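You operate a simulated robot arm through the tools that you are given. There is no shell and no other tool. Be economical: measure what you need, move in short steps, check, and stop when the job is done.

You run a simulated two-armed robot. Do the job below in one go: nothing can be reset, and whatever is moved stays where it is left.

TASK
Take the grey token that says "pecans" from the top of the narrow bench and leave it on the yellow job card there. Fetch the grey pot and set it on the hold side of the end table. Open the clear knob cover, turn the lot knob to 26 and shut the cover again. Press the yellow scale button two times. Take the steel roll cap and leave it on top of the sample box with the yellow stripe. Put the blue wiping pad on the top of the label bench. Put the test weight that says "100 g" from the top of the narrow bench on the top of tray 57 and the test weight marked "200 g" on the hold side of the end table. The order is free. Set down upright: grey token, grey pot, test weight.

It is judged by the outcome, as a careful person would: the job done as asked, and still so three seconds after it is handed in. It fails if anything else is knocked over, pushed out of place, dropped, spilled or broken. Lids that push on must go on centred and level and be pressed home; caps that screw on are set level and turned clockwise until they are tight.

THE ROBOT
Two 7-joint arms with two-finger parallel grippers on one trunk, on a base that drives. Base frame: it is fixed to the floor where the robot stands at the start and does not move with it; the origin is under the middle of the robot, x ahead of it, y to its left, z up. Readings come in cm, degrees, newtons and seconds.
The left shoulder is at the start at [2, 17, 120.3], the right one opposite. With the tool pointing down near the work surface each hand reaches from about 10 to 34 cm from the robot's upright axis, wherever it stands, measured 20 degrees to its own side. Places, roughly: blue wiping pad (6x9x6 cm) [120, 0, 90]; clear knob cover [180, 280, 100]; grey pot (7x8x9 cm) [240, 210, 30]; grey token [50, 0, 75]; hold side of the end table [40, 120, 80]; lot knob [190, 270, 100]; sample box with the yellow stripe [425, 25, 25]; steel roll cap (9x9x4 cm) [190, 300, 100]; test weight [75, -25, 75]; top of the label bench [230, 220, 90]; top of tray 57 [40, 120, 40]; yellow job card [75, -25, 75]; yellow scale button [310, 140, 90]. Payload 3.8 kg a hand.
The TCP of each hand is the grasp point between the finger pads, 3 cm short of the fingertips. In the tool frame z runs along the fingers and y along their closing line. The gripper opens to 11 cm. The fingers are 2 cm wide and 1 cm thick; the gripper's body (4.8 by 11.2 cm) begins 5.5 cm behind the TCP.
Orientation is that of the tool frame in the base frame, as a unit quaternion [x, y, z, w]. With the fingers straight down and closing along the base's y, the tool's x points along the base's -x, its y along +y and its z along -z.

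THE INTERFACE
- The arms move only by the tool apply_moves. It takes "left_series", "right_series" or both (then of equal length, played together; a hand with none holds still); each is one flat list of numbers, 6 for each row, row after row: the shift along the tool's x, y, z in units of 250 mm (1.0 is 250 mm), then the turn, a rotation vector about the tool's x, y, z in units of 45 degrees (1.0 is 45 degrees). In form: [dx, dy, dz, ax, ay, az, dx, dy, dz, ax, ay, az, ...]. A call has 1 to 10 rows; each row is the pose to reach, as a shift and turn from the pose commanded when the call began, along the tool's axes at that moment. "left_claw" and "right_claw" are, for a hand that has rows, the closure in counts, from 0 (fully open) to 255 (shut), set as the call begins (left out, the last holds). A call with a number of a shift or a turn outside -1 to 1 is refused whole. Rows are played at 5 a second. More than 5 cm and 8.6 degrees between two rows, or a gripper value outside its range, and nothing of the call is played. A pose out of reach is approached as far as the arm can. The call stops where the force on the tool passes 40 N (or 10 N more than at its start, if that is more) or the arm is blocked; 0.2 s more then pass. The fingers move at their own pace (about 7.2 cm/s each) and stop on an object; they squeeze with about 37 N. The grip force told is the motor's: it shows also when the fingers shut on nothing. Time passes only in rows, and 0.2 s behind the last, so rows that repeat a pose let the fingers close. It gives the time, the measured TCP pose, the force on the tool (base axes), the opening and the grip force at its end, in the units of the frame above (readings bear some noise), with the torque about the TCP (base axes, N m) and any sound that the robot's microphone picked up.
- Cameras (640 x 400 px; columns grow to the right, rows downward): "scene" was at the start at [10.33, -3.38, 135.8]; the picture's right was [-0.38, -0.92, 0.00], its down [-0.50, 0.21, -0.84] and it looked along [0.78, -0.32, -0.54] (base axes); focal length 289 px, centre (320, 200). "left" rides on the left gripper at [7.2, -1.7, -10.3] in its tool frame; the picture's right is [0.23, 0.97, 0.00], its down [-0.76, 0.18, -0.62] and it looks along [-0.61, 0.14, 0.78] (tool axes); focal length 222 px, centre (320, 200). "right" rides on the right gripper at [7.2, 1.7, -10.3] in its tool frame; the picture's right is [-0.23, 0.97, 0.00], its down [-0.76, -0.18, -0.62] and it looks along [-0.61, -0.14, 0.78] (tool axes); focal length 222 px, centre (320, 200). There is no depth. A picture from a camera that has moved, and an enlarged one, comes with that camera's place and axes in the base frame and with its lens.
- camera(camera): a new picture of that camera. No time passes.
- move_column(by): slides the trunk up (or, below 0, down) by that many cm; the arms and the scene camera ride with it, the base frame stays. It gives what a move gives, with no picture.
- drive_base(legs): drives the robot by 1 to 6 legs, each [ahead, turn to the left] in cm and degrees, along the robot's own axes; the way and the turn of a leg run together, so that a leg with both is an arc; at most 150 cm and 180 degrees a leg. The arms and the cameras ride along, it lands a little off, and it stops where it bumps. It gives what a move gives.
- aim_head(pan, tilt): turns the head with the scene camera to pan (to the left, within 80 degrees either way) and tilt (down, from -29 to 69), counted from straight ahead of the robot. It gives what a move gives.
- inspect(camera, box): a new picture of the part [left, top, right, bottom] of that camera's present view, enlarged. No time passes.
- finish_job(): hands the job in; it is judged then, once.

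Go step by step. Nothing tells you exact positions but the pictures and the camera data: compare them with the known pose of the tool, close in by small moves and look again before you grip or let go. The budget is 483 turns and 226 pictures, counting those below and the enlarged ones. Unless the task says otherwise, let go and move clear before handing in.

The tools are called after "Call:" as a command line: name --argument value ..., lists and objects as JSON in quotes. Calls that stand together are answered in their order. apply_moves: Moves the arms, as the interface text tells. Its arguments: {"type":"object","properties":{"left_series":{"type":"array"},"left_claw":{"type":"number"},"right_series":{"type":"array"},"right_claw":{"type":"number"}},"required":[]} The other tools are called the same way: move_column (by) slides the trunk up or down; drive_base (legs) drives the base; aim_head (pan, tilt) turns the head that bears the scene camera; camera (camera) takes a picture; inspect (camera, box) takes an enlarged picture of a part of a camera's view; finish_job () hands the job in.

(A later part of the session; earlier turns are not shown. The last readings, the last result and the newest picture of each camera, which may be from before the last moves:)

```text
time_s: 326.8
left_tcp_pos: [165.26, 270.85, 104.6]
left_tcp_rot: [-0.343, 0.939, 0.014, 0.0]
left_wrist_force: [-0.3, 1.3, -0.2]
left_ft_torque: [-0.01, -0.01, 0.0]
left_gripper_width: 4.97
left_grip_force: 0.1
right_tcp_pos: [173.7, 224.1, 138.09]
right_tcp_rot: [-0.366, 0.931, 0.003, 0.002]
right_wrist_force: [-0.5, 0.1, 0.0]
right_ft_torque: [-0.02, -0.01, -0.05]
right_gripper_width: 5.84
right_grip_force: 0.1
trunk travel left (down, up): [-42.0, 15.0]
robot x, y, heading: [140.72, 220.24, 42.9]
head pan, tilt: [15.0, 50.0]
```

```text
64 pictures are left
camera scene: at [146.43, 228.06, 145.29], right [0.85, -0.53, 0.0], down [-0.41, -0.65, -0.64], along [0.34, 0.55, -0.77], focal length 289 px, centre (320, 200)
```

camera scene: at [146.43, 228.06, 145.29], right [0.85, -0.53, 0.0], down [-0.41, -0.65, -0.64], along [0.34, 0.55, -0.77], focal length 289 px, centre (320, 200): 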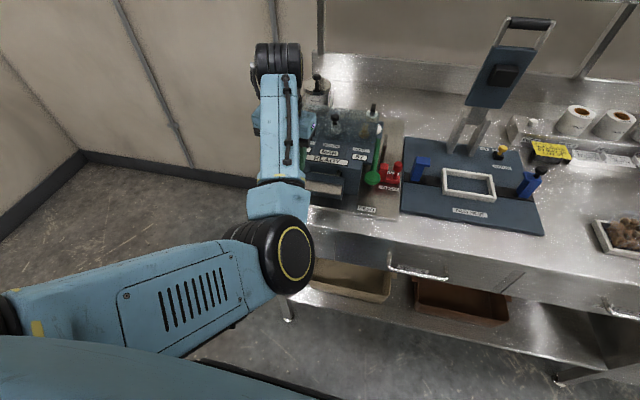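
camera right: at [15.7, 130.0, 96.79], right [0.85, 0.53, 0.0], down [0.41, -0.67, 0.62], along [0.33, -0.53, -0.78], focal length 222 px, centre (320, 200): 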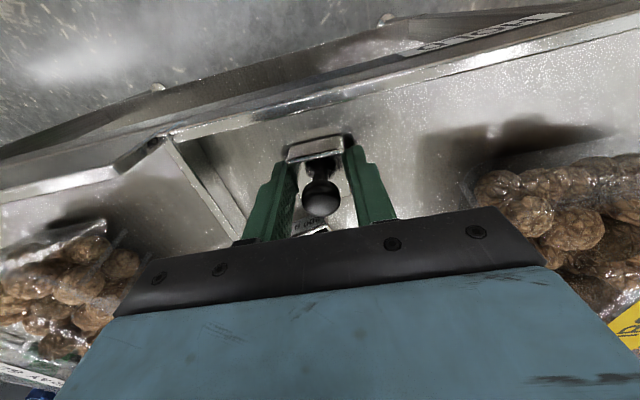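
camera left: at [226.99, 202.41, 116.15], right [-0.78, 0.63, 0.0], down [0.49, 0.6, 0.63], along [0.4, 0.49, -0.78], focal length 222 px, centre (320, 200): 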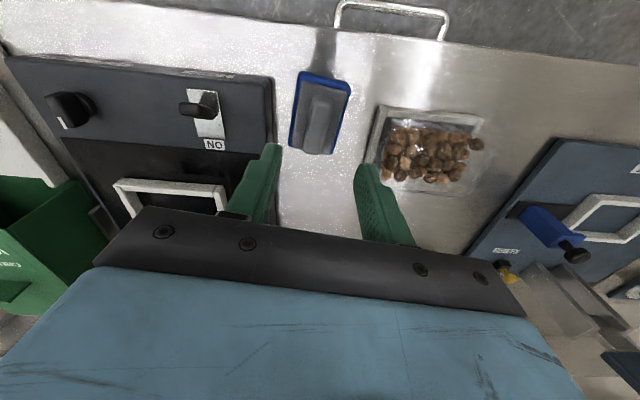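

Call:
inspect --camera "scene" --box '[290, 60, 418, 220]'

Call:
camera --camera "left"

```text
2.50 times, centred on (354, 140) of scene
camera zoom: at [146.43, 228.06, 145.29], right [0.85, -0.53, 0.0], down [-0.41, -0.65, -0.64], along [0.34, 0.55, -0.77], focal length 722 px, centre (235, 350)
```

zoom: 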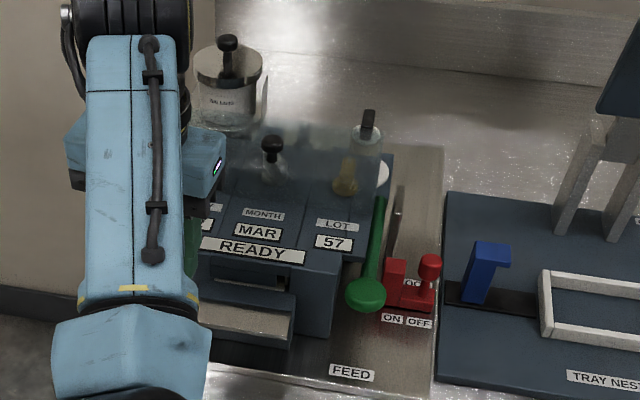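

```text
62 pictures are left
camera left: at [160.99, 264.78, 114.89], right [-0.8, 0.6, 0.02], down [0.47, 0.61, 0.63], along [0.37, 0.52, -0.77], focal length 222 px, centre (320, 200)
```

left: 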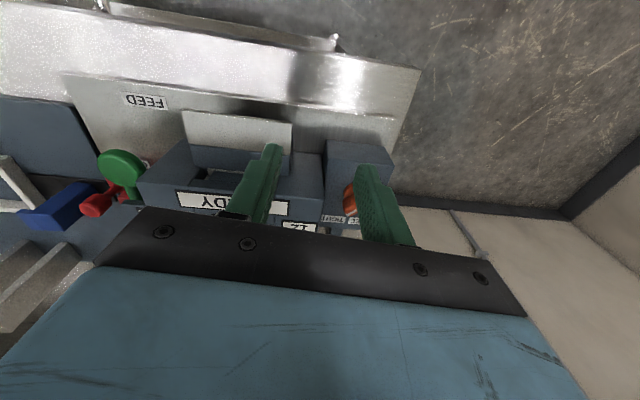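

Call:
inspect --camera "right" --box '[380, 20, 640, 220]'

```text
2.00 times, centred on (510, 120) of right
camera zoom: at [167.3, 220.3, 148.43], right [-0.5, 0.87, 0.0], down [0.68, 0.39, 0.63], along [0.54, 0.31, -0.78], focal length 444 px, centre (-60, 360)
```

zoom: 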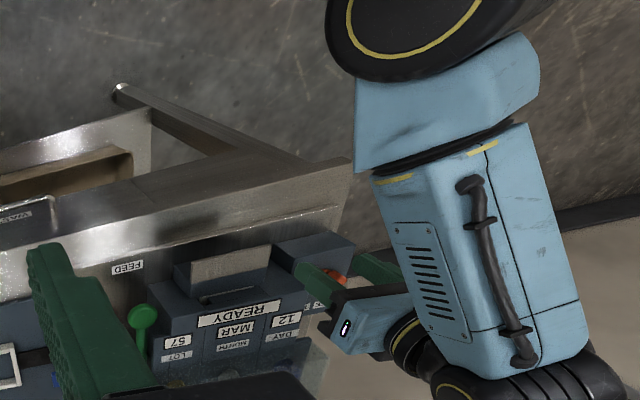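

Call:
inspect --camera "scene" --box '[308, 90, 398, 166]'

```text
5.26 times, centred on (353, 128) of scene
camera zoom: at [146.43, 228.06, 145.29], right [0.85, -0.53, 0.0], down [-0.41, -0.65, -0.64], along [0.34, 0.55, -0.77], focal length 1520 px, centre (146, 579)
```

zoom: 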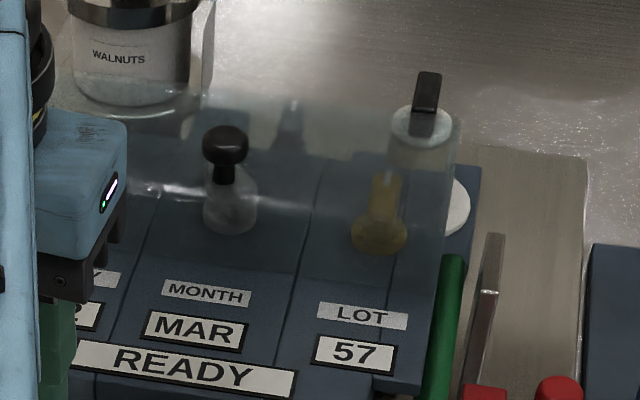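

I'll raise the trunk and move closer so that the left camera can look down at the cover.

Call:
move_column --by 13

Call:
drive_base --legs '[[10, 0]]'

Call:
camera --camera "left"

```text
time_s: 328.3
left_tcp_pos: [165.27, 270.91, 117.57]
left_tcp_rot: [-0.343, 0.939, 0.013, -0.001]
left_wrist_force: [-0.3, 0.1, 0.2]
left_ft_torque: [-0.03, 0.01, 0.0]
left_gripper_width: 4.97
left_grip_force: 0.0
right_tcp_pos: [173.68, 224.05, 151.07]
right_tcp_rot: [-0.366, 0.931, 0.002, 0.002]
right_wrist_force: [0.0, 0.1, -0.5]
right_ft_torque: [0.0, 0.01, -0.02]
right_gripper_width: 5.83
right_grip_force: 0.1
trunk travel left (down, up): [-55.0, 2.0]
robot x, y, heading: [141.16, 219.95, 42.9]
head pan, tilt: [15.0, 50.0]
```

```text
time_s: 329.5
left_tcp_pos: [172.42, 277.57, 117.6]
left_tcp_rot: [-0.343, 0.939, 0.014, 0.0]
left_wrist_force: [-0.3, 0.7, 0.0]
left_ft_torque: [-0.03, 0.01, 0.01]
left_gripper_width: 4.92
left_grip_force: 0.0
right_tcp_pos: [180.96, 230.64, 151.01]
right_tcp_rot: [-0.365, 0.931, 0.003, 0.001]
right_wrist_force: [0.8, -0.3, -0.1]
right_ft_torque: [-0.02, 0.0, 0.04]
right_gripper_width: 5.82
right_grip_force: 0.1
trunk travel left (down, up): [-55.0, 2.0]
robot x, y, heading: [148.05, 226.69, 42.8]
head pan, tilt: [15.0, 50.0]
```

```text
59 pictures are left
camera left: at [168.22, 271.46, 127.85], right [-0.8, 0.6, 0.02], down [0.47, 0.61, 0.63], along [0.37, 0.52, -0.77], focal length 222 px, centre (320, 200)
```

left: 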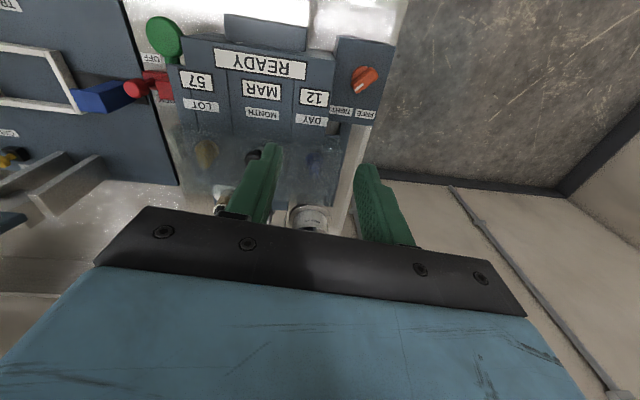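

The view lines up: cover handle at (182, 277.6, ~104), lot knob at ~(190.7, 275). I'll bring the left hand above the handle, lowering the trunk as needed.

Call:
apply_moves --left_series '[-0.1, -0.08, 0, 0, 0, 0, -0.2, -0.16, 0, 0, 0, 0, -0.294, -0.247, 0, 0, 0, 0]' --left_claw 139

Call:
move_column --by -8

Call:
camera --camera "left"

```text
time_s: 330.3
left_tcp_pos: [181.86, 277.53, 117.51]
left_tcp_rot: [-0.343, 0.939, 0.014, -0.001]
left_wrist_force: [-0.6, -0.5, -0.7]
left_ft_torque: [0.03, -0.02, 0.01]
left_gripper_width: 4.96
left_grip_force: 0.1
right_tcp_pos: [180.89, 230.76, 151.03]
right_tcp_rot: [-0.366, 0.931, 0.002, 0.002]
right_wrist_force: [0.3, -0.1, 0.3]
right_ft_torque: [0.02, -0.04, -0.02]
right_gripper_width: 5.81
right_grip_force: 0.1
trunk travel left (down, up): [-55.0, 2.0]
robot x, y, heading: [148.17, 226.83, 42.9]
head pan, tilt: [15.0, 50.0]
```

```text
time_s: 331.4
left_tcp_pos: [181.82, 277.7, 109.58]
left_tcp_rot: [-0.343, 0.939, 0.013, 0.0]
left_wrist_force: [-0.6, -0.6, -0.1]
left_ft_torque: [0.01, 0.03, -0.01]
left_gripper_width: 4.94
left_grip_force: 0.0
right_tcp_pos: [180.94, 230.73, 143.1]
right_tcp_rot: [-0.365, 0.931, 0.003, 0.002]
right_wrist_force: [0.0, 0.4, 0.6]
right_ft_torque: [0.0, 0.01, 0.03]
right_gripper_width: 5.83
right_grip_force: 0.0
trunk travel left (down, up): [-47.0, 10.0]
robot x, y, heading: [148.17, 226.78, 42.6]
head pan, tilt: [15.0, 50.0]
```

```text
58 pictures are left
camera left: at [177.63, 271.54, 119.82], right [-0.8, 0.6, 0.02], down [0.47, 0.61, 0.63], along [0.37, 0.52, -0.77], focal length 222 px, centre (320, 200)
```

left: 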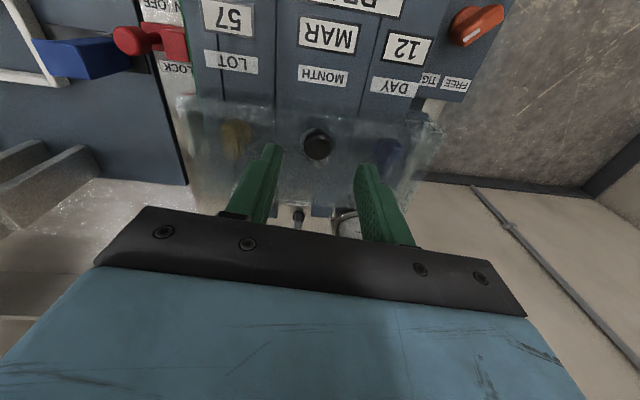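

Handle is exactly between the fingers. Lower 4.5 cm and grip it.

Call:
apply_moves --left_series '[0, 0, 0.07, 0, 0, 0, 0, 0, 0.13, 0, 0, 0, 0, 0, 0.17, 0, 0, 0]'

Call:
apply_moves --left_series '[0, 0, 0, 0, 0, 0, 0, 0, 0, 0, 0, 0, 0, 0, 0, 0, 0, 0]' --left_claw 255

Call:
inspect --camera "left" --box '[150, 40, 450, 240]'

```text
time_s: 332.2
left_tcp_pos: [181.82, 277.88, 105.44]
left_tcp_rot: [-0.343, 0.939, 0.014, 0.002]
left_wrist_force: [-0.3, -0.1, 8.1]
left_ft_torque: [-0.26, -0.13, -0.02]
left_gripper_width: 4.94
left_grip_force: 0.0
right_tcp_pos: [180.76, 230.67, 143.07]
right_tcp_rot: [-0.366, 0.931, 0.003, 0.002]
right_wrist_force: [-0.2, -0.3, -0.5]
right_ft_torque: [0.01, -0.01, 0.0]
right_gripper_width: 5.84
right_grip_force: 0.1
trunk travel left (down, up): [-47.0, 10.0]
robot x, y, heading: [147.64, 226.58, 43.1]
head pan, tilt: [15.0, 50.0]
```

```text
time_s: 333.0
left_tcp_pos: [181.95, 277.61, 105.44]
left_tcp_rot: [-0.342, 0.94, 0.014, 0.001]
left_wrist_force: [9.0, -7.0, 15.3]
left_ft_torque: [0.03, -0.27, -0.01]
left_gripper_width: 2.1
left_grip_force: 44.5
right_tcp_pos: [180.89, 230.49, 142.96]
right_tcp_rot: [-0.365, 0.931, 0.002, 0.003]
right_wrist_force: [-0.1, -0.3, -0.6]
right_ft_torque: [0.01, 0.01, -0.01]
right_gripper_width: 5.81
right_grip_force: 0.0
trunk travel left (down, up): [-47.0, 10.0]
robot x, y, heading: [147.99, 226.91, 42.6]
head pan, tilt: [15.0, 50.0]
```

```text
2.00 times, centred on (300, 140) of left
camera zoom: at [177.71, 271.5, 115.71], right [-0.8, 0.6, 0.02], down [0.47, 0.61, 0.64], along [0.37, 0.52, -0.77], focal length 444 px, centre (360, 320)
```

zoom: 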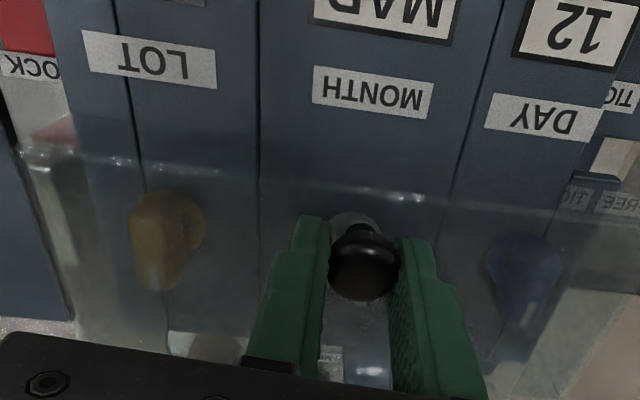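

Gripped well, but the opening arc goes farther than I can reach from here. I'll release, lift, drive 9 cm closer, and re-grip.

Call:
apply_moves --left_series '[0, 0, 0, 0, 0, 0, 0, 0, 0, 0, 0, 0, 0, 0, -0.1, 0, 0, 0, 0, 0, -0.25, 0, 0, 0]' --left_claw 139

Call:
drive_base --legs '[[8, 0]]'

Call:
apply_moves --left_series '[0.1, 0, 0, 0, 0, 0, 0.2, 0, 0, 0, 0, 0, 0.32, 0, 0, 0, 0, 0]'

Call:
camera --camera "left"

```text
time_s: 334.0
left_tcp_pos: [181.79, 277.35, 111.43]
left_tcp_rot: [-0.342, 0.94, 0.012, -0.001]
left_wrist_force: [-0.5, 0.5, -0.3]
left_ft_torque: [0.02, -0.01, -0.01]
left_gripper_width: 4.99
left_grip_force: 0.0
right_tcp_pos: [180.75, 230.67, 142.99]
right_tcp_rot: [-0.365, 0.931, 0.002, 0.002]
right_wrist_force: [0.0, 0.6, -0.4]
right_ft_torque: [0.0, 0.0, 0.01]
right_gripper_width: 5.81
right_grip_force: 0.0
trunk travel left (down, up): [-47.0, 10.0]
robot x, y, heading: [148.01, 226.58, 42.8]
head pan, tilt: [15.0, 50.0]
```

```text
time_s: 335.1
left_tcp_pos: [187.53, 282.96, 111.45]
left_tcp_rot: [-0.343, 0.939, 0.014, -0.001]
left_wrist_force: [-0.6, -0.1, -1.1]
left_ft_torque: [0.0, 0.01, -0.05]
left_gripper_width: 4.99
left_grip_force: 0.0
right_tcp_pos: [186.89, 236.21, 142.92]
right_tcp_rot: [-0.366, 0.93, 0.002, 0.002]
right_wrist_force: [-0.3, -0.3, -0.3]
right_ft_torque: [-0.02, 0.03, -0.03]
right_gripper_width: 5.84
right_grip_force: 0.0
trunk travel left (down, up): [-47.0, 10.0]
robot x, y, heading: [153.78, 231.97, 42.7]
head pan, tilt: [15.0, 50.0]
```

```text
time_s: 335.9
left_tcp_pos: [182.1, 281.06, 110.97]
left_tcp_rot: [-0.355, 0.935, 0.025, 0.006]
left_wrist_force: [-0.7, 0.7, 0.4]
left_ft_torque: [0.03, -0.01, 0.02]
left_gripper_width: 5.02
left_grip_force: 0.0
left hand out of reach, approached as far as the arm can: row 3
right_tcp_pos: [186.64, 236.1, 143.08]
right_tcp_rot: [-0.367, 0.93, 0.002, 0.001]
right_wrist_force: [0.0, 0.9, -1.8]
right_ft_torque: [-0.01, -0.02, 0.0]
right_gripper_width: 5.81
right_grip_force: 0.1
trunk travel left (down, up): [-47.0, 10.0]
robot x, y, heading: [153.5, 232.44, 42.7]
head pan, tilt: [15.0, 50.0]
```

```text
56 pictures are left
camera left: at [177.9, 274.48, 121.03], right [-0.82, 0.58, 0.03], down [0.46, 0.61, 0.65], along [0.36, 0.55, -0.76], focal length 222 px, centre (320, 200)
```

left: 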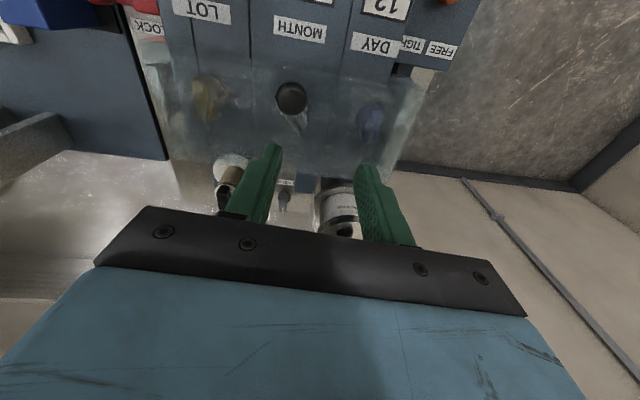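

Call:
move_column --by 9.5

Call:
apply_moves --left_series '[0, 0, 0.12, 0, 0, 0, 0, 0, 0.24, 0, 0, 0, 0, 0, 0.38, 0, 0, 0]'

Call:
camera --camera "left"

```text
time_s: 337.2
left_tcp_pos: [181.93, 280.78, 119.98]
left_tcp_rot: [-0.354, 0.935, 0.025, 0.002]
left_wrist_force: [0.1, -0.6, 0.0]
left_ft_torque: [0.02, -0.02, 0.01]
left_gripper_width: 5.04
left_grip_force: 0.0
right_tcp_pos: [186.73, 236.17, 152.56]
right_tcp_rot: [-0.367, 0.93, 0.002, 0.002]
right_wrist_force: [0.8, 0.7, -0.5]
right_ft_torque: [0.01, -0.04, 0.02]
right_gripper_width: 5.79
right_grip_force: 0.1
trunk travel left (down, up): [-56.5, 0.5]
robot x, y, heading: [154.09, 232.05, 42.9]
head pan, tilt: [15.0, 50.0]
```

```text
time_s: 338.0
left_tcp_pos: [182.56, 279.33, 109.9]
left_tcp_rot: [-0.342, 0.94, 0.013, -0.001]
left_wrist_force: [-0.3, -0.6, 0.1]
left_ft_torque: [0.0, 0.05, 0.0]
left_gripper_width: 5.04
left_grip_force: 0.1
right_tcp_pos: [186.83, 236.18, 152.55]
right_tcp_rot: [-0.367, 0.93, 0.002, 0.003]
right_wrist_force: [-0.1, 0.4, 0.0]
right_ft_torque: [-0.03, -0.03, -0.01]
right_gripper_width: 5.82
right_grip_force: 0.1
trunk travel left (down, up): [-56.5, 0.5]
robot x, y, heading: [154.0, 232.44, 43.2]
head pan, tilt: [15.0, 50.0]
```

```text
55 pictures are left
camera left: at [178.32, 273.31, 120.13], right [-0.8, 0.6, 0.02], down [0.48, 0.61, 0.63], along [0.37, 0.52, -0.77], focal length 222 px, centre (320, 200)
```

left: 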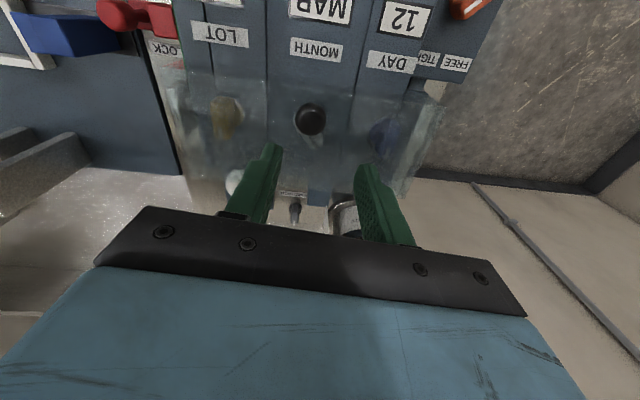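

Call:
apply_moves --left_series '[0.04, -0.02, 0, 0, 0, 0, 0.076, -0.035, 0.03, 0, 0, 0, 0.076, -0.035, 0.1, 0, 0, 0, 0.076, -0.035, 0.165, 0, 0, 0]'

Call:
inspect --camera "left" --box '[150, 40, 450, 240]'

```text
time_s: 339.0
left_tcp_pos: [181.6, 277.42, 105.89]
left_tcp_rot: [-0.341, 0.94, 0.012, 0.0]
left_wrist_force: [-0.1, -0.3, -0.4]
left_ft_torque: [-0.01, -0.01, 0.01]
left_gripper_width: 5.01
left_grip_force: 0.0
right_tcp_pos: [186.81, 236.21, 152.59]
right_tcp_rot: [-0.366, 0.931, 0.003, 0.002]
right_wrist_force: [0.2, -0.1, -0.1]
right_ft_torque: [-0.01, 0.0, -0.02]
right_gripper_width: 5.82
right_grip_force: 0.0
trunk travel left (down, up): [-56.5, 0.5]
robot x, y, heading: [154.03, 231.83, 43.1]
head pan, tilt: [15.0, 50.0]
```

```text
2.00 times, centred on (300, 140) of left
camera zoom: at [177.39, 271.38, 116.08], right [-0.8, 0.6, 0.02], down [0.48, 0.61, 0.63], along [0.37, 0.52, -0.77], focal length 444 px, centre (360, 320)
```

zoom: 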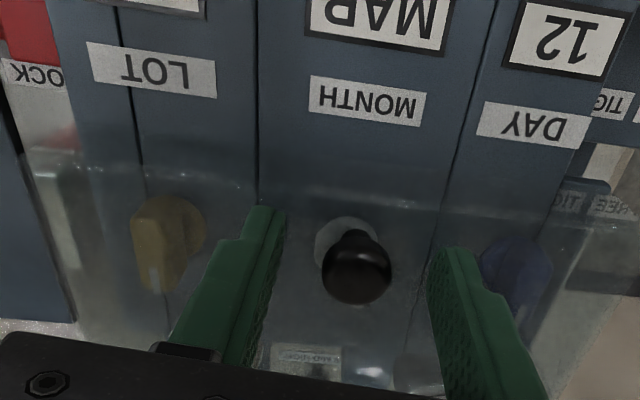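

Call:
apply_moves --left_series '[0, 0, 0, 0, 0, 0, 0, 0, 0, 0, 0, 0, 0, 0, 0, 0, 0, 0]' --left_claw 255

Call:
apply_moves --left_series '[-0.01, 0, -0.03, 0, 0, 0, -0.03, 0, -0.07, 0, 0, 0, -0.05, 0, -0.12, 0, 0, 0]'

Call:
inspect --camera "scene" --box '[270, 80, 430, 220]'

```text
time_s: 339.8
left_tcp_pos: [181.77, 277.51, 105.77]
left_tcp_rot: [-0.342, 0.94, 0.011, 0.0]
left_wrist_force: [9.0, -9.0, -3.3]
left_ft_torque: [-0.45, 0.09, -0.06]
left_gripper_width: 2.1
left_grip_force: 45.1
right_tcp_pos: [186.86, 236.12, 152.49]
right_tcp_rot: [-0.366, 0.931, 0.003, 0.002]
right_wrist_force: [-0.3, 0.1, -0.1]
right_ft_torque: [-0.02, -0.03, 0.0]
right_gripper_width: 5.84
right_grip_force: 0.0
trunk travel left (down, up): [-56.5, 0.5]
robot x, y, heading: [153.34, 231.88, 43.1]
head pan, tilt: [15.0, 50.0]
```

```text
time_s: 340.6
left_tcp_pos: [182.95, 278.59, 108.55]
left_tcp_rot: [-0.342, 0.939, 0.013, -0.001]
left_wrist_force: [17.0, -2.4, -25.4]
left_ft_torque: [-0.53, 0.22, 0.01]
left_gripper_width: 2.12
left_grip_force: 44.7
right_tcp_pos: [187.09, 236.32, 152.49]
right_tcp_rot: [-0.367, 0.93, 0.001, 0.0]
right_wrist_force: [0.4, -0.6, 0.5]
right_ft_torque: [-0.01, 0.01, -0.02]
right_gripper_width: 5.8
right_grip_force: 0.1
trunk travel left (down, up): [-56.5, 0.5]
robot x, y, heading: [154.11, 232.25, 42.9]
head pan, tilt: [15.0, 50.0]
```

```text
2.86 times, centred on (350, 150) of scene
camera zoom: at [159.93, 240.38, 159.74], right [0.85, -0.53, 0.0], down [-0.41, -0.65, -0.64], along [0.34, 0.54, -0.77], focal length 825 px, centre (234, 343)
```

zoom: 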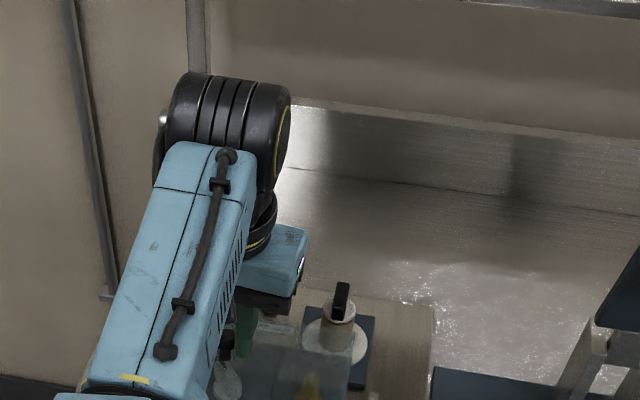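

Call:
camera --camera "left"

```text
52 pictures are left
camera left: at [178.7, 272.48, 118.91], right [-0.8, 0.6, 0.02], down [0.48, 0.61, 0.63], along [0.36, 0.52, -0.77], focal length 222 px, centre (320, 200)
```

left: 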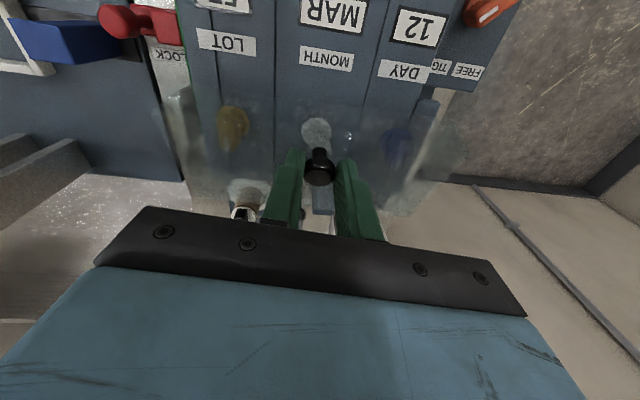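

The cover is lifting on its rear hinge. Continue along the arc with a slight hand tilt.

Call:
apply_moves --left_series '[-0.05, 0, -0.015, 0, 0.08, 0, -0.1, 0, -0.03, 0, 0.17, 0, -0.16, 0, -0.04, 0, 0.25, 0, -0.224, 0, -0.044, 0, 0.33, 0]'

Call:
camera --camera "left"

```text
time_s: 341.6
left_tcp_pos: [185.53, 281.16, 110.38]
left_tcp_rot: [-0.343, 0.931, -0.03, -0.121]
left_wrist_force: [12.4, 10.6, -23.7]
left_ft_torque: [0.77, -0.91, -0.13]
left_gripper_width: 2.15
left_grip_force: 45.0
left hand out of reach, approached as far as the arm can: row 4
right_tcp_pos: [187.29, 236.75, 152.4]
right_tcp_rot: [-0.366, 0.93, 0.001, 0.0]
right_wrist_force: [0.8, 0.3, -0.4]
right_ft_torque: [0.0, 0.02, -0.02]
right_gripper_width: 5.82
right_grip_force: 0.0
trunk travel left (down, up): [-56.5, 0.5]
robot x, y, heading: [153.96, 232.48, 42.9]
head pan, tilt: [15.0, 50.0]
```

```text
51 pictures are left
camera left: at [183.51, 276.8, 122.06], right [-0.8, 0.6, 0.08], down [0.57, 0.7, 0.42], along [0.19, 0.38, -0.9], focal length 222 px, centre (320, 200)
```

left: 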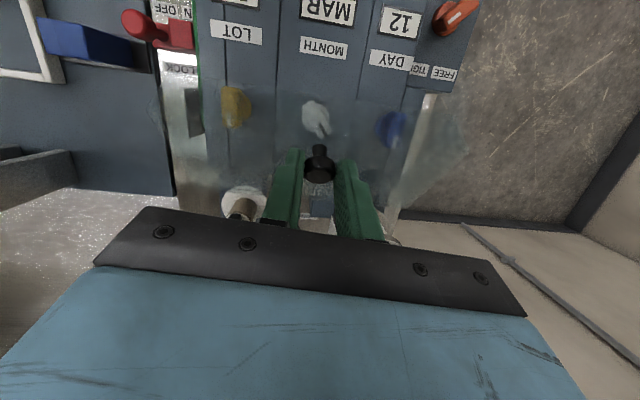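

Test whether the cover stays where it is when released.

Call:
apply_moves --left_series '[0, 0, 0, 0, 0, 0, 0, 0, 0, 0, 0, 0, 0, 0, 0, 0, 0, 0]' --left_claw 170

Call:
camera --camera "left"

```text
time_s: 342.4
left_tcp_pos: [184.99, 280.38, 110.8]
left_tcp_rot: [-0.342, 0.931, -0.031, -0.121]
left_wrist_force: [-0.7, -0.9, 0.4]
left_ft_torque: [-0.02, -0.04, 0.02]
left_gripper_width: 3.67
left_grip_force: 0.1
right_tcp_pos: [186.71, 236.0, 152.65]
right_tcp_rot: [-0.367, 0.93, 0.003, 0.003]
right_wrist_force: [-0.8, -0.1, -0.9]
right_ft_torque: [-0.02, -0.01, -0.01]
right_gripper_width: 5.81
right_grip_force: 0.0
trunk travel left (down, up): [-56.5, 0.5]
robot x, y, heading: [153.69, 232.02, 42.7]
head pan, tilt: [15.0, 50.0]
```

```text
50 pictures are left
camera left: at [183.0, 276.15, 122.53], right [-0.8, 0.6, 0.08], down [0.57, 0.7, 0.42], along [0.2, 0.38, -0.9], focal length 222 px, centre (320, 200)
```

left: 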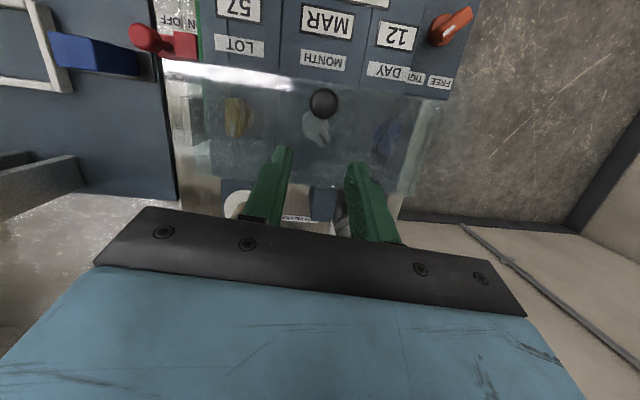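

The cover falls shut by itself, so it must be swung past vertical. I'll re-grip the handle with the hand pitched 45°, which gives the extra reach needed.

Call:
apply_moves --left_series '[0.03, 0, -0.1, 0, -0.11, 0, 0.06, 0, -0.2, 0, -0.22, 0, 0.1, 0, -0.25, 0, -0.33, 0]'

Call:
apply_moves --left_series '[0.06, 0, 0, 0, -0.17, 0, 0.12, 0, 0, 0, -0.34, 0, 0.18, 0, 0, 0, -0.51, 0, 0.24, 0, 0, 0, -0.68, 0, 0.3, 0, 0, 0, -0.84, 0, 0.36, 0, 0, 0, -1.0, 0]'

```text
time_s: 343.2
left_tcp_pos: [184.75, 279.64, 117.3]
left_tcp_rot: [-0.342, 0.939, 0.014, 0.001]
left_wrist_force: [-1.0, 0.2, 0.6]
left_ft_torque: [-0.01, 0.03, 0.04]
left_gripper_width: 3.67
left_grip_force: 0.1
right_tcp_pos: [186.56, 236.18, 152.49]
right_tcp_rot: [-0.367, 0.93, 0.002, 0.002]
right_wrist_force: [0.6, -0.2, -0.3]
right_ft_torque: [0.02, 0.01, -0.02]
right_gripper_width: 5.83
right_grip_force: 0.0
trunk travel left (down, up): [-56.5, 0.5]
robot x, y, heading: [153.7, 232.23, 43.0]
head pan, tilt: [15.0, 50.0]
```

```text
time_s: 344.6
left_tcp_pos: [177.65, 273.87, 117.46]
left_tcp_rot: [-0.312, 0.867, 0.144, 0.36]
left_wrist_force: [-0.4, -0.1, 0.4]
left_ft_torque: [0.01, 0.0, -0.01]
left_gripper_width: 3.67
left_grip_force: 0.1
right_tcp_pos: [186.71, 236.07, 152.6]
right_tcp_rot: [-0.366, 0.93, 0.002, 0.003]
right_wrist_force: [0.0, 0.2, 0.3]
right_ft_torque: [0.04, 0.01, 0.0]
right_gripper_width: 5.79
right_grip_force: 0.0
trunk travel left (down, up): [-56.5, 0.5]
robot x, y, heading: [153.66, 232.09, 42.7]
head pan, tilt: [15.0, 50.0]
```

Call:
apply_moves --left_series '[0.115, -0.004, 0.122, 0, 0, 0, 0.23, -0.008, 0.244, 0, 0, 0]' --left_claw 139

Call:
camera --camera "left"

Call:
inspect --camera "scene" --box '[250, 110, 410, 250]'

```text
time_s: 345.2
left_tcp_pos: [177.97, 274.17, 108.86]
left_tcp_rot: [-0.312, 0.868, 0.144, 0.36]
left_wrist_force: [1.1, 0.2, 0.6]
left_ft_torque: [-0.01, -0.02, 0.01]
left_gripper_width: 5.01
left_grip_force: 0.1
right_tcp_pos: [186.74, 236.18, 152.55]
right_tcp_rot: [-0.366, 0.931, 0.002, 0.002]
right_wrist_force: [0.1, 0.1, 0.0]
right_ft_torque: [0.0, 0.01, 0.0]
right_gripper_width: 5.8
right_grip_force: 0.1
trunk travel left (down, up): [-56.5, 0.5]
robot x, y, heading: [153.56, 232.17, 42.9]
head pan, tilt: [15.0, 50.0]
```

```text
49 pictures are left
camera left: at [169.72, 264.91, 110.97], right [-0.75, 0.64, -0.14], down [-0.03, 0.17, 0.98], along [0.66, 0.74, -0.11], focal length 222 px, centre (320, 200)
```

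left: 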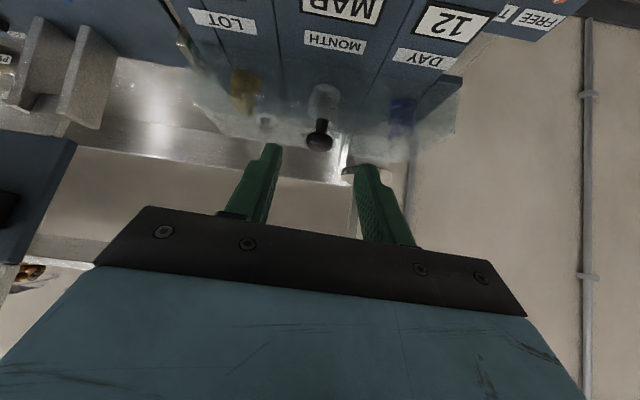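

```text
2.86 times, centred on (330, 180) of scene
camera zoom: at [159.46, 240.2, 159.78], right [0.85, -0.53, 0.0], down [-0.41, -0.65, -0.64], along [0.34, 0.54, -0.77], focal length 825 px, centre (291, 257)
```

zoom: 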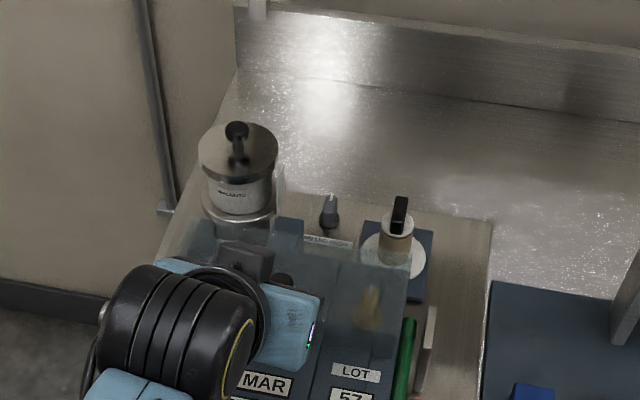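

Handle dead ahead on the finger axis. Advance 6 cm and grip.

Call:
apply_moves --left_series '[0, 0, 0.1, 0, 0, 0, 0, 0, 0.19, 0, 0, 0, 0, 0, 0.235, 0, 0, 0]'

Call:
apply_moves --left_series '[0, 0, 0, 0, 0, 0, 0, 0, 0, 0, 0, 0, 0, 0, 0, 0, 0, 0]' --left_claw 255

```text
time_s: 346.0
left_tcp_pos: [181.14, 276.89, 105.16]
left_tcp_rot: [-0.311, 0.866, 0.145, 0.364]
left_wrist_force: [-5.2, -3.5, 16.9]
left_ft_torque: [-0.3, -0.37, -0.2]
left_gripper_width: 4.96
left_grip_force: 0.0
right_tcp_pos: [186.43, 235.91, 152.67]
right_tcp_rot: [-0.367, 0.93, 0.003, 0.003]
right_wrist_force: [0.1, -0.3, 0.3]
right_ft_torque: [0.01, 0.02, 0.0]
right_gripper_width: 5.81
right_grip_force: 0.0
trunk travel left (down, up): [-56.5, 0.5]
robot x, y, heading: [153.91, 232.27, 42.8]
head pan, tilt: [15.0, 50.0]
```

```text
time_s: 346.8
left_tcp_pos: [181.18, 277.08, 105.36]
left_tcp_rot: [-0.31, 0.867, 0.145, 0.363]
left_wrist_force: [4.8, 1.9, 21.2]
left_ft_torque: [0.5, -0.48, 0.09]
left_gripper_width: 2.08
left_grip_force: 44.8
right_tcp_pos: [186.72, 236.0, 152.59]
right_tcp_rot: [-0.367, 0.93, 0.002, 0.002]
right_wrist_force: [0.2, -0.7, 1.0]
right_ft_torque: [0.02, 0.03, 0.03]
right_gripper_width: 5.84
right_grip_force: 0.2
trunk travel left (down, up): [-56.5, 0.5]
robot x, y, heading: [153.64, 231.94, 42.8]
head pan, tilt: [15.0, 50.0]
```

Gripped. Swing the cover up and back along its arc.

Call:
apply_moves --left_series '[-0.082, 0, 0.004, 0, 0, 0, -0.152, 0, 0.019, 0, 0, 0, -0.234, 0, 0.051, 0, 0, 0, -0.304, 0, 0.094, 0, 0, 0, -0.365, 0, 0.145, 0, 0, 0]'

Call:
inspect --camera "scene" --box '[250, 110, 410, 250]'

```text
time_s: 348.0
left_tcp_pos: [188.31, 282.6, 108.88]
left_tcp_rot: [-0.311, 0.868, 0.143, 0.359]
left_wrist_force: [-0.2, 0.3, -0.9]
left_ft_torque: [0.04, 0.04, -0.03]
left_gripper_width: 0.02
left_grip_force: 37.4
right_tcp_pos: [187.0, 236.2, 152.53]
right_tcp_rot: [-0.367, 0.93, 0.001, 0.002]
right_wrist_force: [-0.5, 0.2, 0.2]
right_ft_torque: [-0.01, 0.0, -0.03]
right_gripper_width: 5.81
right_grip_force: 0.0
trunk travel left (down, up): [-56.5, 0.5]
robot x, y, heading: [154.0, 232.18, 43.0]
head pan, tilt: [15.0, 50.0]
```

```text
2.86 times, centred on (330, 180) of scene
camera zoom: at [159.61, 240.21, 159.77], right [0.85, -0.53, 0.0], down [-0.41, -0.65, -0.64], along [0.34, 0.54, -0.77], focal length 825 px, centre (291, 257)
```

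zoom: 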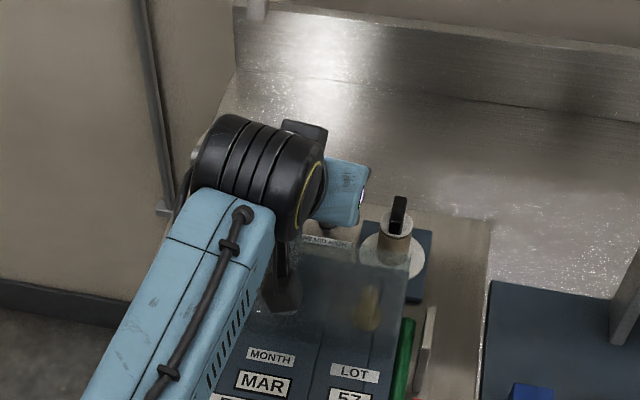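

The round handle slipped out at the finger tips. I'll retry with a steeper, deeper grip (hand pitched ~22°) and a flatter arc.

Call:
apply_moves --left_series '[0, 0, -0.1, 0, 0.1, 0, 0.0, 0, -0.2, 0, 0.2, 0, 0.02, 0, -0.3, 0, 0.35, 0, 0.1, 0, -0.35, 0, 0.5, 0]' --left_claw 139

Call:
camera --camera "left"

```text
time_s: 349.0
left_tcp_pos: [182.02, 277.17, 113.02]
left_tcp_rot: [-0.334, 0.921, 0.08, 0.182]
left_wrist_force: [-0.9, -0.1, -0.2]
left_ft_torque: [0.02, -0.01, -0.01]
left_gripper_width: 5.01
left_grip_force: 0.0
right_tcp_pos: [186.73, 235.98, 152.56]
right_tcp_rot: [-0.367, 0.93, 0.003, 0.002]
right_wrist_force: [-0.2, 0.5, 0.6]
right_ft_torque: [0.01, -0.01, -0.02]
right_gripper_width: 5.82
right_grip_force: 0.0
trunk travel left (down, up): [-56.5, 0.5]
robot x, y, heading: [154.03, 231.9, 43.1]
head pan, tilt: [15.0, 50.0]
```

```text
46 pictures are left
camera left: at [175.09, 269.02, 119.78], right [-0.79, 0.61, -0.06], down [0.25, 0.41, 0.88], along [0.56, 0.67, -0.48], focal length 222 px, centre (320, 200)
```

left: 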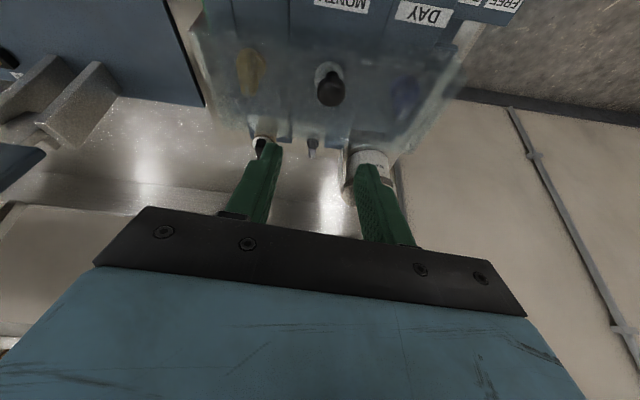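

Call:
apply_moves --left_series '[0.045, 0.002, 0.09, 0, 0, 0, 0.09, 0.004, 0.18, 0, 0, 0, 0.134, 0.005, 0.278, 0, 0, 0]'

Call:
apply_moves --left_series '[0, 0, 0, 0, 0, 0, 0, 0, 0, 0, 0, 0, 0, 0, 0, 0, 0, 0]' --left_claw 255

Call:
inspect --camera "left" --box '[220, 80, 420, 230]'

```text
time_s: 349.8
left_tcp_pos: [181.62, 277.42, 105.67]
left_tcp_rot: [-0.334, 0.921, 0.081, 0.185]
left_wrist_force: [-0.1, 0.4, 11.1]
left_ft_torque: [-0.15, -0.2, -0.1]
left_gripper_width: 4.99
left_grip_force: 0.1
right_tcp_pos: [186.58, 236.08, 152.67]
right_tcp_rot: [-0.366, 0.93, 0.003, 0.003]
right_wrist_force: [-0.2, -0.2, 0.7]
right_ft_torque: [0.0, -0.02, 0.0]
right_gripper_width: 5.78
right_grip_force: 0.1
trunk travel left (down, up): [-56.5, 0.5]
robot x, y, heading: [153.96, 231.81, 42.9]
head pan, tilt: [15.0, 50.0]
```

```text
time_s: 350.6
left_tcp_pos: [181.6, 277.27, 105.66]
left_tcp_rot: [-0.334, 0.921, 0.082, 0.186]
left_wrist_force: [5.1, -3.4, 19.3]
left_ft_torque: [0.44, -0.61, 0.0]
left_gripper_width: 2.1
left_grip_force: 45.5
right_tcp_pos: [186.71, 235.97, 152.61]
right_tcp_rot: [-0.366, 0.93, 0.003, 0.003]
right_wrist_force: [0.6, -0.8, 0.1]
right_ft_torque: [0.01, 0.01, 0.0]
right_gripper_width: 5.82
right_grip_force: 0.0
trunk travel left (down, up): [-56.5, 0.5]
robot x, y, heading: [153.96, 231.89, 43.0]
head pan, tilt: [15.0, 50.0]
```

```text
2.67 times, centred on (320, 155) of left
camera zoom: at [174.74, 269.1, 112.21], right [-0.79, 0.61, -0.06], down [0.25, 0.41, 0.88], along [0.56, 0.68, -0.47], focal length 592 px, centre (320, 320)
```

zoom: 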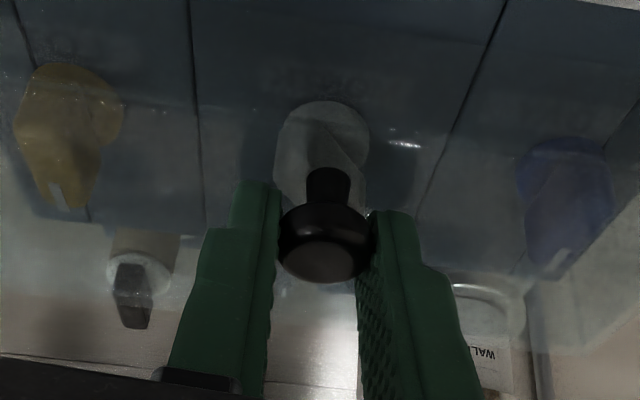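

Deep grip now. Swing up slowly.

Call:
apply_moves --left_series '[-0.052, 0, -0.021, 0, 0.05, 0, -0.11, 0, -0.036, 0, 0.1, 0, -0.174, 0, -0.043, 0, 0.16, 0, -0.242, 0, -0.04, 0, 0.22, 0]'

Call:
apply_moves --left_series '[-0.04, 0, 0.0, 0, 0.03, 0, -0.08, 0, 0.01, 0, 0.06, 0]'

Call:
camera --camera "left"

```text
time_s: 351.6
left_tcp_pos: [185.79, 280.96, 108.7]
left_tcp_rot: [-0.339, 0.934, 0.053, 0.103]
left_wrist_force: [-0.5, 0.8, 0.4]
left_ft_torque: [0.02, 0.03, -0.01]
left_gripper_width: 0.0
left_grip_force: 37.7
right_tcp_pos: [186.94, 236.4, 152.4]
right_tcp_rot: [-0.367, 0.93, 0.002, 0.001]
right_wrist_force: [-0.3, -0.4, -0.1]
right_ft_torque: [0.02, 0.02, -0.03]
right_gripper_width: 5.83
right_grip_force: 0.2
trunk travel left (down, up): [-56.5, 0.5]
robot x, y, heading: [153.6, 232.05, 43.0]
head pan, tilt: [15.0, 50.0]
```

```text
time_s: 352.2
left_tcp_pos: [186.93, 282.0, 108.99]
left_tcp_rot: [-0.341, 0.936, 0.043, 0.081]
left_wrist_force: [0.9, 0.8, -0.6]
left_ft_torque: [0.02, 0.0, 0.03]
left_gripper_width: 0.01
left_grip_force: 37.7
right_tcp_pos: [186.79, 236.11, 152.44]
right_tcp_rot: [-0.366, 0.93, 0.003, 0.002]
right_wrist_force: [0.2, -0.7, 0.0]
right_ft_torque: [0.01, -0.02, -0.01]
right_gripper_width: 5.8
right_grip_force: 0.0
trunk travel left (down, up): [-56.5, 0.5]
robot x, y, heading: [153.65, 232.12, 42.8]
head pan, tilt: [15.0, 50.0]
```

```text
44 pictures are left
camera left: at [181.54, 274.79, 117.79], right [-0.8, 0.6, -0.02], down [0.38, 0.53, 0.75], along [0.46, 0.6, -0.66], focal length 222 px, centre (320, 200)
```

left: 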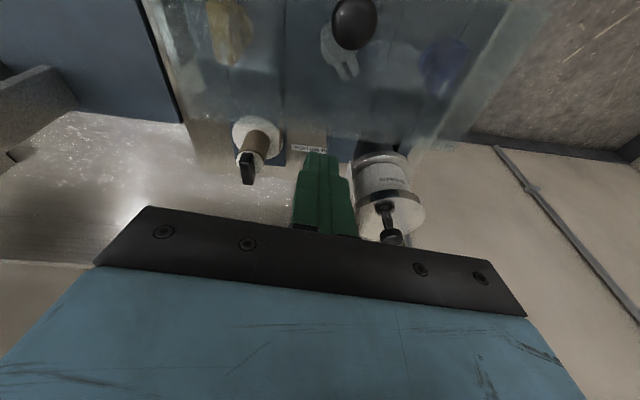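

It slipped again; the first, vertical grip was the one that held. I'll return to that and use a base drive for the extra reach.

Call:
apply_moves --left_series '[0, 0, -0.1, 0.01, 0.08, -0.02, 0.1, 0, -0.12, 0.02, 0.16, -0.04, 0.2, 0, -0.12, 0.027, 0.233, -0.062, 0.264, -0.002, -0.09, 0.027, 0.233, -0.062]' --left_claw 139

Call:
camera --camera "left"

```text
time_s: 353.2
left_tcp_pos: [181.79, 277.42, 109.94]
left_tcp_rot: [-0.365, 0.931, 0.0, -0.001]
left_wrist_force: [0.3, 0.4, -0.3]
left_ft_torque: [0.01, -0.03, 0.0]
left_gripper_width: 5.02
left_grip_force: 0.2
right_tcp_pos: [186.71, 236.17, 152.65]
right_tcp_rot: [-0.366, 0.931, 0.002, 0.002]
right_wrist_force: [0.4, -0.5, 0.7]
right_ft_torque: [-0.05, 0.0, -0.03]
right_gripper_width: 5.82
right_grip_force: 0.0
trunk travel left (down, up): [-56.5, 0.5]
robot x, y, heading: [153.47, 232.01, 42.3]
head pan, tilt: [15.0, 50.0]
```

```text
43 pictures are left
camera left: at [177.73, 271.39, 120.31], right [-0.83, 0.56, 0.0], down [0.44, 0.65, 0.62], along [0.35, 0.52, -0.78], focal length 222 px, centre (320, 200)
```

left: 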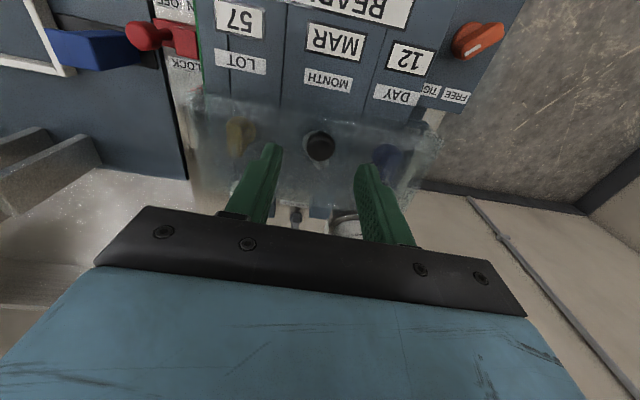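

Call:
apply_moves --left_series '[0, 0, 0.08, 0, 0, 0, 0, 0, 0.15, 0, 0, 0, 0, 0, 0.185, 0, 0, 0]'

Call:
apply_moves --left_series '[0, 0, 0, 0, 0, 0, 0, 0, 0, 0, 0, 0, 0, 0, 0, 0, 0, 0]' --left_claw 255

Call:
apply_moves --left_series '[-0.02, 0, -0.04, 0, 0, 0, -0.05, 0, -0.075, 0, 0, 0, -0.09, 0, -0.105, 0, 0, 0]'

```text
time_s: 354.0
left_tcp_pos: [181.78, 277.13, 105.35]
left_tcp_rot: [-0.365, 0.931, 0.001, 0.001]
left_wrist_force: [-1.0, -0.3, 7.3]
left_ft_torque: [0.06, 0.05, 0.04]
left_gripper_width: 5.01
left_grip_force: 0.0
right_tcp_pos: [186.57, 235.99, 152.53]
right_tcp_rot: [-0.368, 0.93, 0.002, 0.002]
right_wrist_force: [0.8, 0.4, -0.4]
right_ft_torque: [0.01, -0.02, 0.01]
right_gripper_width: 5.82
right_grip_force: 0.0
trunk travel left (down, up): [-56.5, 0.5]
robot x, y, heading: [154.11, 232.23, 43.1]
head pan, tilt: [15.0, 50.0]
```

```text
time_s: 354.8
left_tcp_pos: [181.73, 277.47, 105.44]
left_tcp_rot: [-0.365, 0.931, 0.0, 0.001]
left_wrist_force: [-5.1, 4.9, 12.9]
left_ft_torque: [0.2, -0.14, -0.02]
left_gripper_width: 2.12
left_grip_force: 44.7
right_tcp_pos: [186.6, 236.12, 152.56]
right_tcp_rot: [-0.367, 0.93, 0.003, 0.003]
right_wrist_force: [-0.8, 0.5, -0.1]
right_ft_torque: [0.02, 0.0, 0.03]
right_gripper_width: 5.81
right_grip_force: 0.1
trunk travel left (down, up): [-56.5, 0.5]
robot x, y, heading: [154.07, 232.2, 42.9]
head pan, tilt: [15.0, 50.0]
```

```text
time_s: 355.6
left_tcp_pos: [183.27, 278.98, 107.83]
left_tcp_rot: [-0.364, 0.931, -0.001, -0.002]
left_wrist_force: [-11.8, -3.4, -8.7]
left_ft_torque: [-0.89, 1.09, -0.06]
left_gripper_width: 2.11
left_grip_force: 45.5
right_tcp_pos: [186.61, 236.25, 152.57]
right_tcp_rot: [-0.366, 0.931, 0.001, 0.002]
right_wrist_force: [-0.8, -0.1, 0.2]
right_ft_torque: [0.04, -0.02, 0.04]
right_gripper_width: 5.83
right_grip_force: 0.0
trunk travel left (down, up): [-56.5, 0.5]
robot x, y, heading: [153.86, 232.15, 42.8]
head pan, tilt: [15.0, 50.0]
```

Holding well. Continue with a little hand lean.

Call:
apply_moves --left_series '[-0.06, 0, -0.015, 0, 0.1, 0, -0.12, 0, -0.02, 0, 0.2, 0, -0.16, 0, -0.03, 0, 0.3, 0, -0.19, 0, -0.036, 0, 0.36, 0]'

Call:
camera --camera "left"

```text
time_s: 356.6
left_tcp_pos: [184.72, 280.55, 109.4]
left_tcp_rot: [-0.361, 0.922, -0.053, -0.132]
left_wrist_force: [12.8, 11.6, -27.5]
left_ft_torque: [0.57, -0.63, -0.05]
left_gripper_width: 2.14
left_grip_force: 44.6
left hand out of reach, approached as far as the arm can: row 3, 4
right_tcp_pos: [187.07, 236.49, 152.28]
right_tcp_rot: [-0.366, 0.931, 0.001, 0.002]
right_wrist_force: [-0.1, -0.3, -0.2]
right_ft_torque: [0.0, -0.02, -0.01]
right_gripper_width: 5.83
right_grip_force: 0.0
trunk travel left (down, up): [-56.5, 0.5]
robot x, y, heading: [153.83, 232.74, 42.8]
head pan, tilt: [15.0, 50.0]
```

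```text
42 pictures are left
camera left: at [182.96, 276.55, 121.31], right [-0.82, 0.57, 0.06], down [0.54, 0.75, 0.38], along [0.17, 0.35, -0.92], focal length 222 px, centre (320, 200)
```

left: 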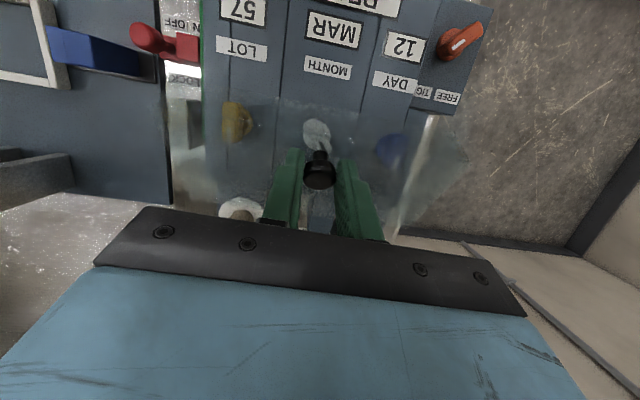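

Now use the base to push onward: drive forward 3 cm.

Call:
drive_base --legs '[[3, 0]]'

Call:
drive_base --legs '[[2.5, 0]]'

Call:
camera --camera "left"

```text
time_s: 357.4
left_tcp_pos: [187.0, 282.75, 109.97]
left_tcp_rot: [-0.361, 0.922, -0.05, -0.128]
left_wrist_force: [-1.9, 5.1, 15.5]
left_ft_torque: [0.23, -0.28, -0.1]
left_gripper_width: 2.1
left_grip_force: 45.3
right_tcp_pos: [188.97, 238.45, 152.6]
right_tcp_rot: [-0.366, 0.931, 0.002, 0.001]
right_wrist_force: [0.1, 0.5, -0.4]
right_ft_torque: [-0.02, 0.03, -0.01]
right_gripper_width: 5.82
right_grip_force: 0.1
trunk travel left (down, up): [-56.5, 0.5]
robot x, y, heading: [155.88, 234.34, 42.7]
head pan, tilt: [15.0, 50.0]
```

```text
time_s: 358.2
left_tcp_pos: [188.92, 284.55, 109.96]
left_tcp_rot: [-0.362, 0.922, -0.05, -0.126]
left_wrist_force: [-1.0, 4.7, -3.9]
left_ft_torque: [0.19, -0.3, -0.09]
left_gripper_width: 2.11
left_grip_force: 45.1
right_tcp_pos: [190.92, 240.21, 152.52]
right_tcp_rot: [-0.366, 0.93, 0.002, 0.001]
right_wrist_force: [0.1, -0.2, 0.2]
right_ft_torque: [-0.04, 0.03, -0.01]
right_gripper_width: 5.82
right_grip_force: 0.0
trunk travel left (down, up): [-56.5, 0.5]
robot x, y, heading: [157.83, 235.84, 42.9]
head pan, tilt: [15.0, 50.0]
```

```text
41 pictures are left
camera left: at [187.05, 280.58, 121.91], right [-0.82, 0.56, 0.06], down [0.54, 0.74, 0.4], along [0.18, 0.36, -0.92], focal length 222 px, centre (320, 200)
```

left: 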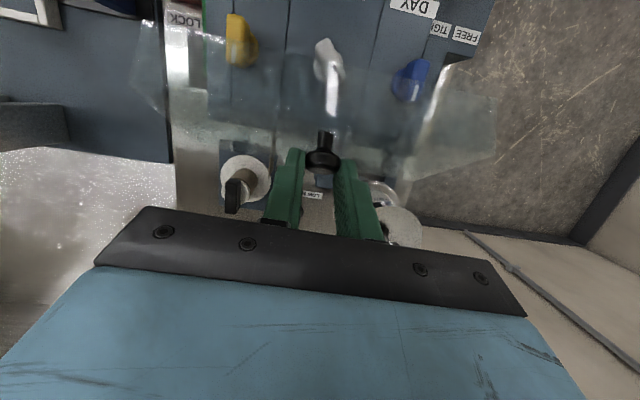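

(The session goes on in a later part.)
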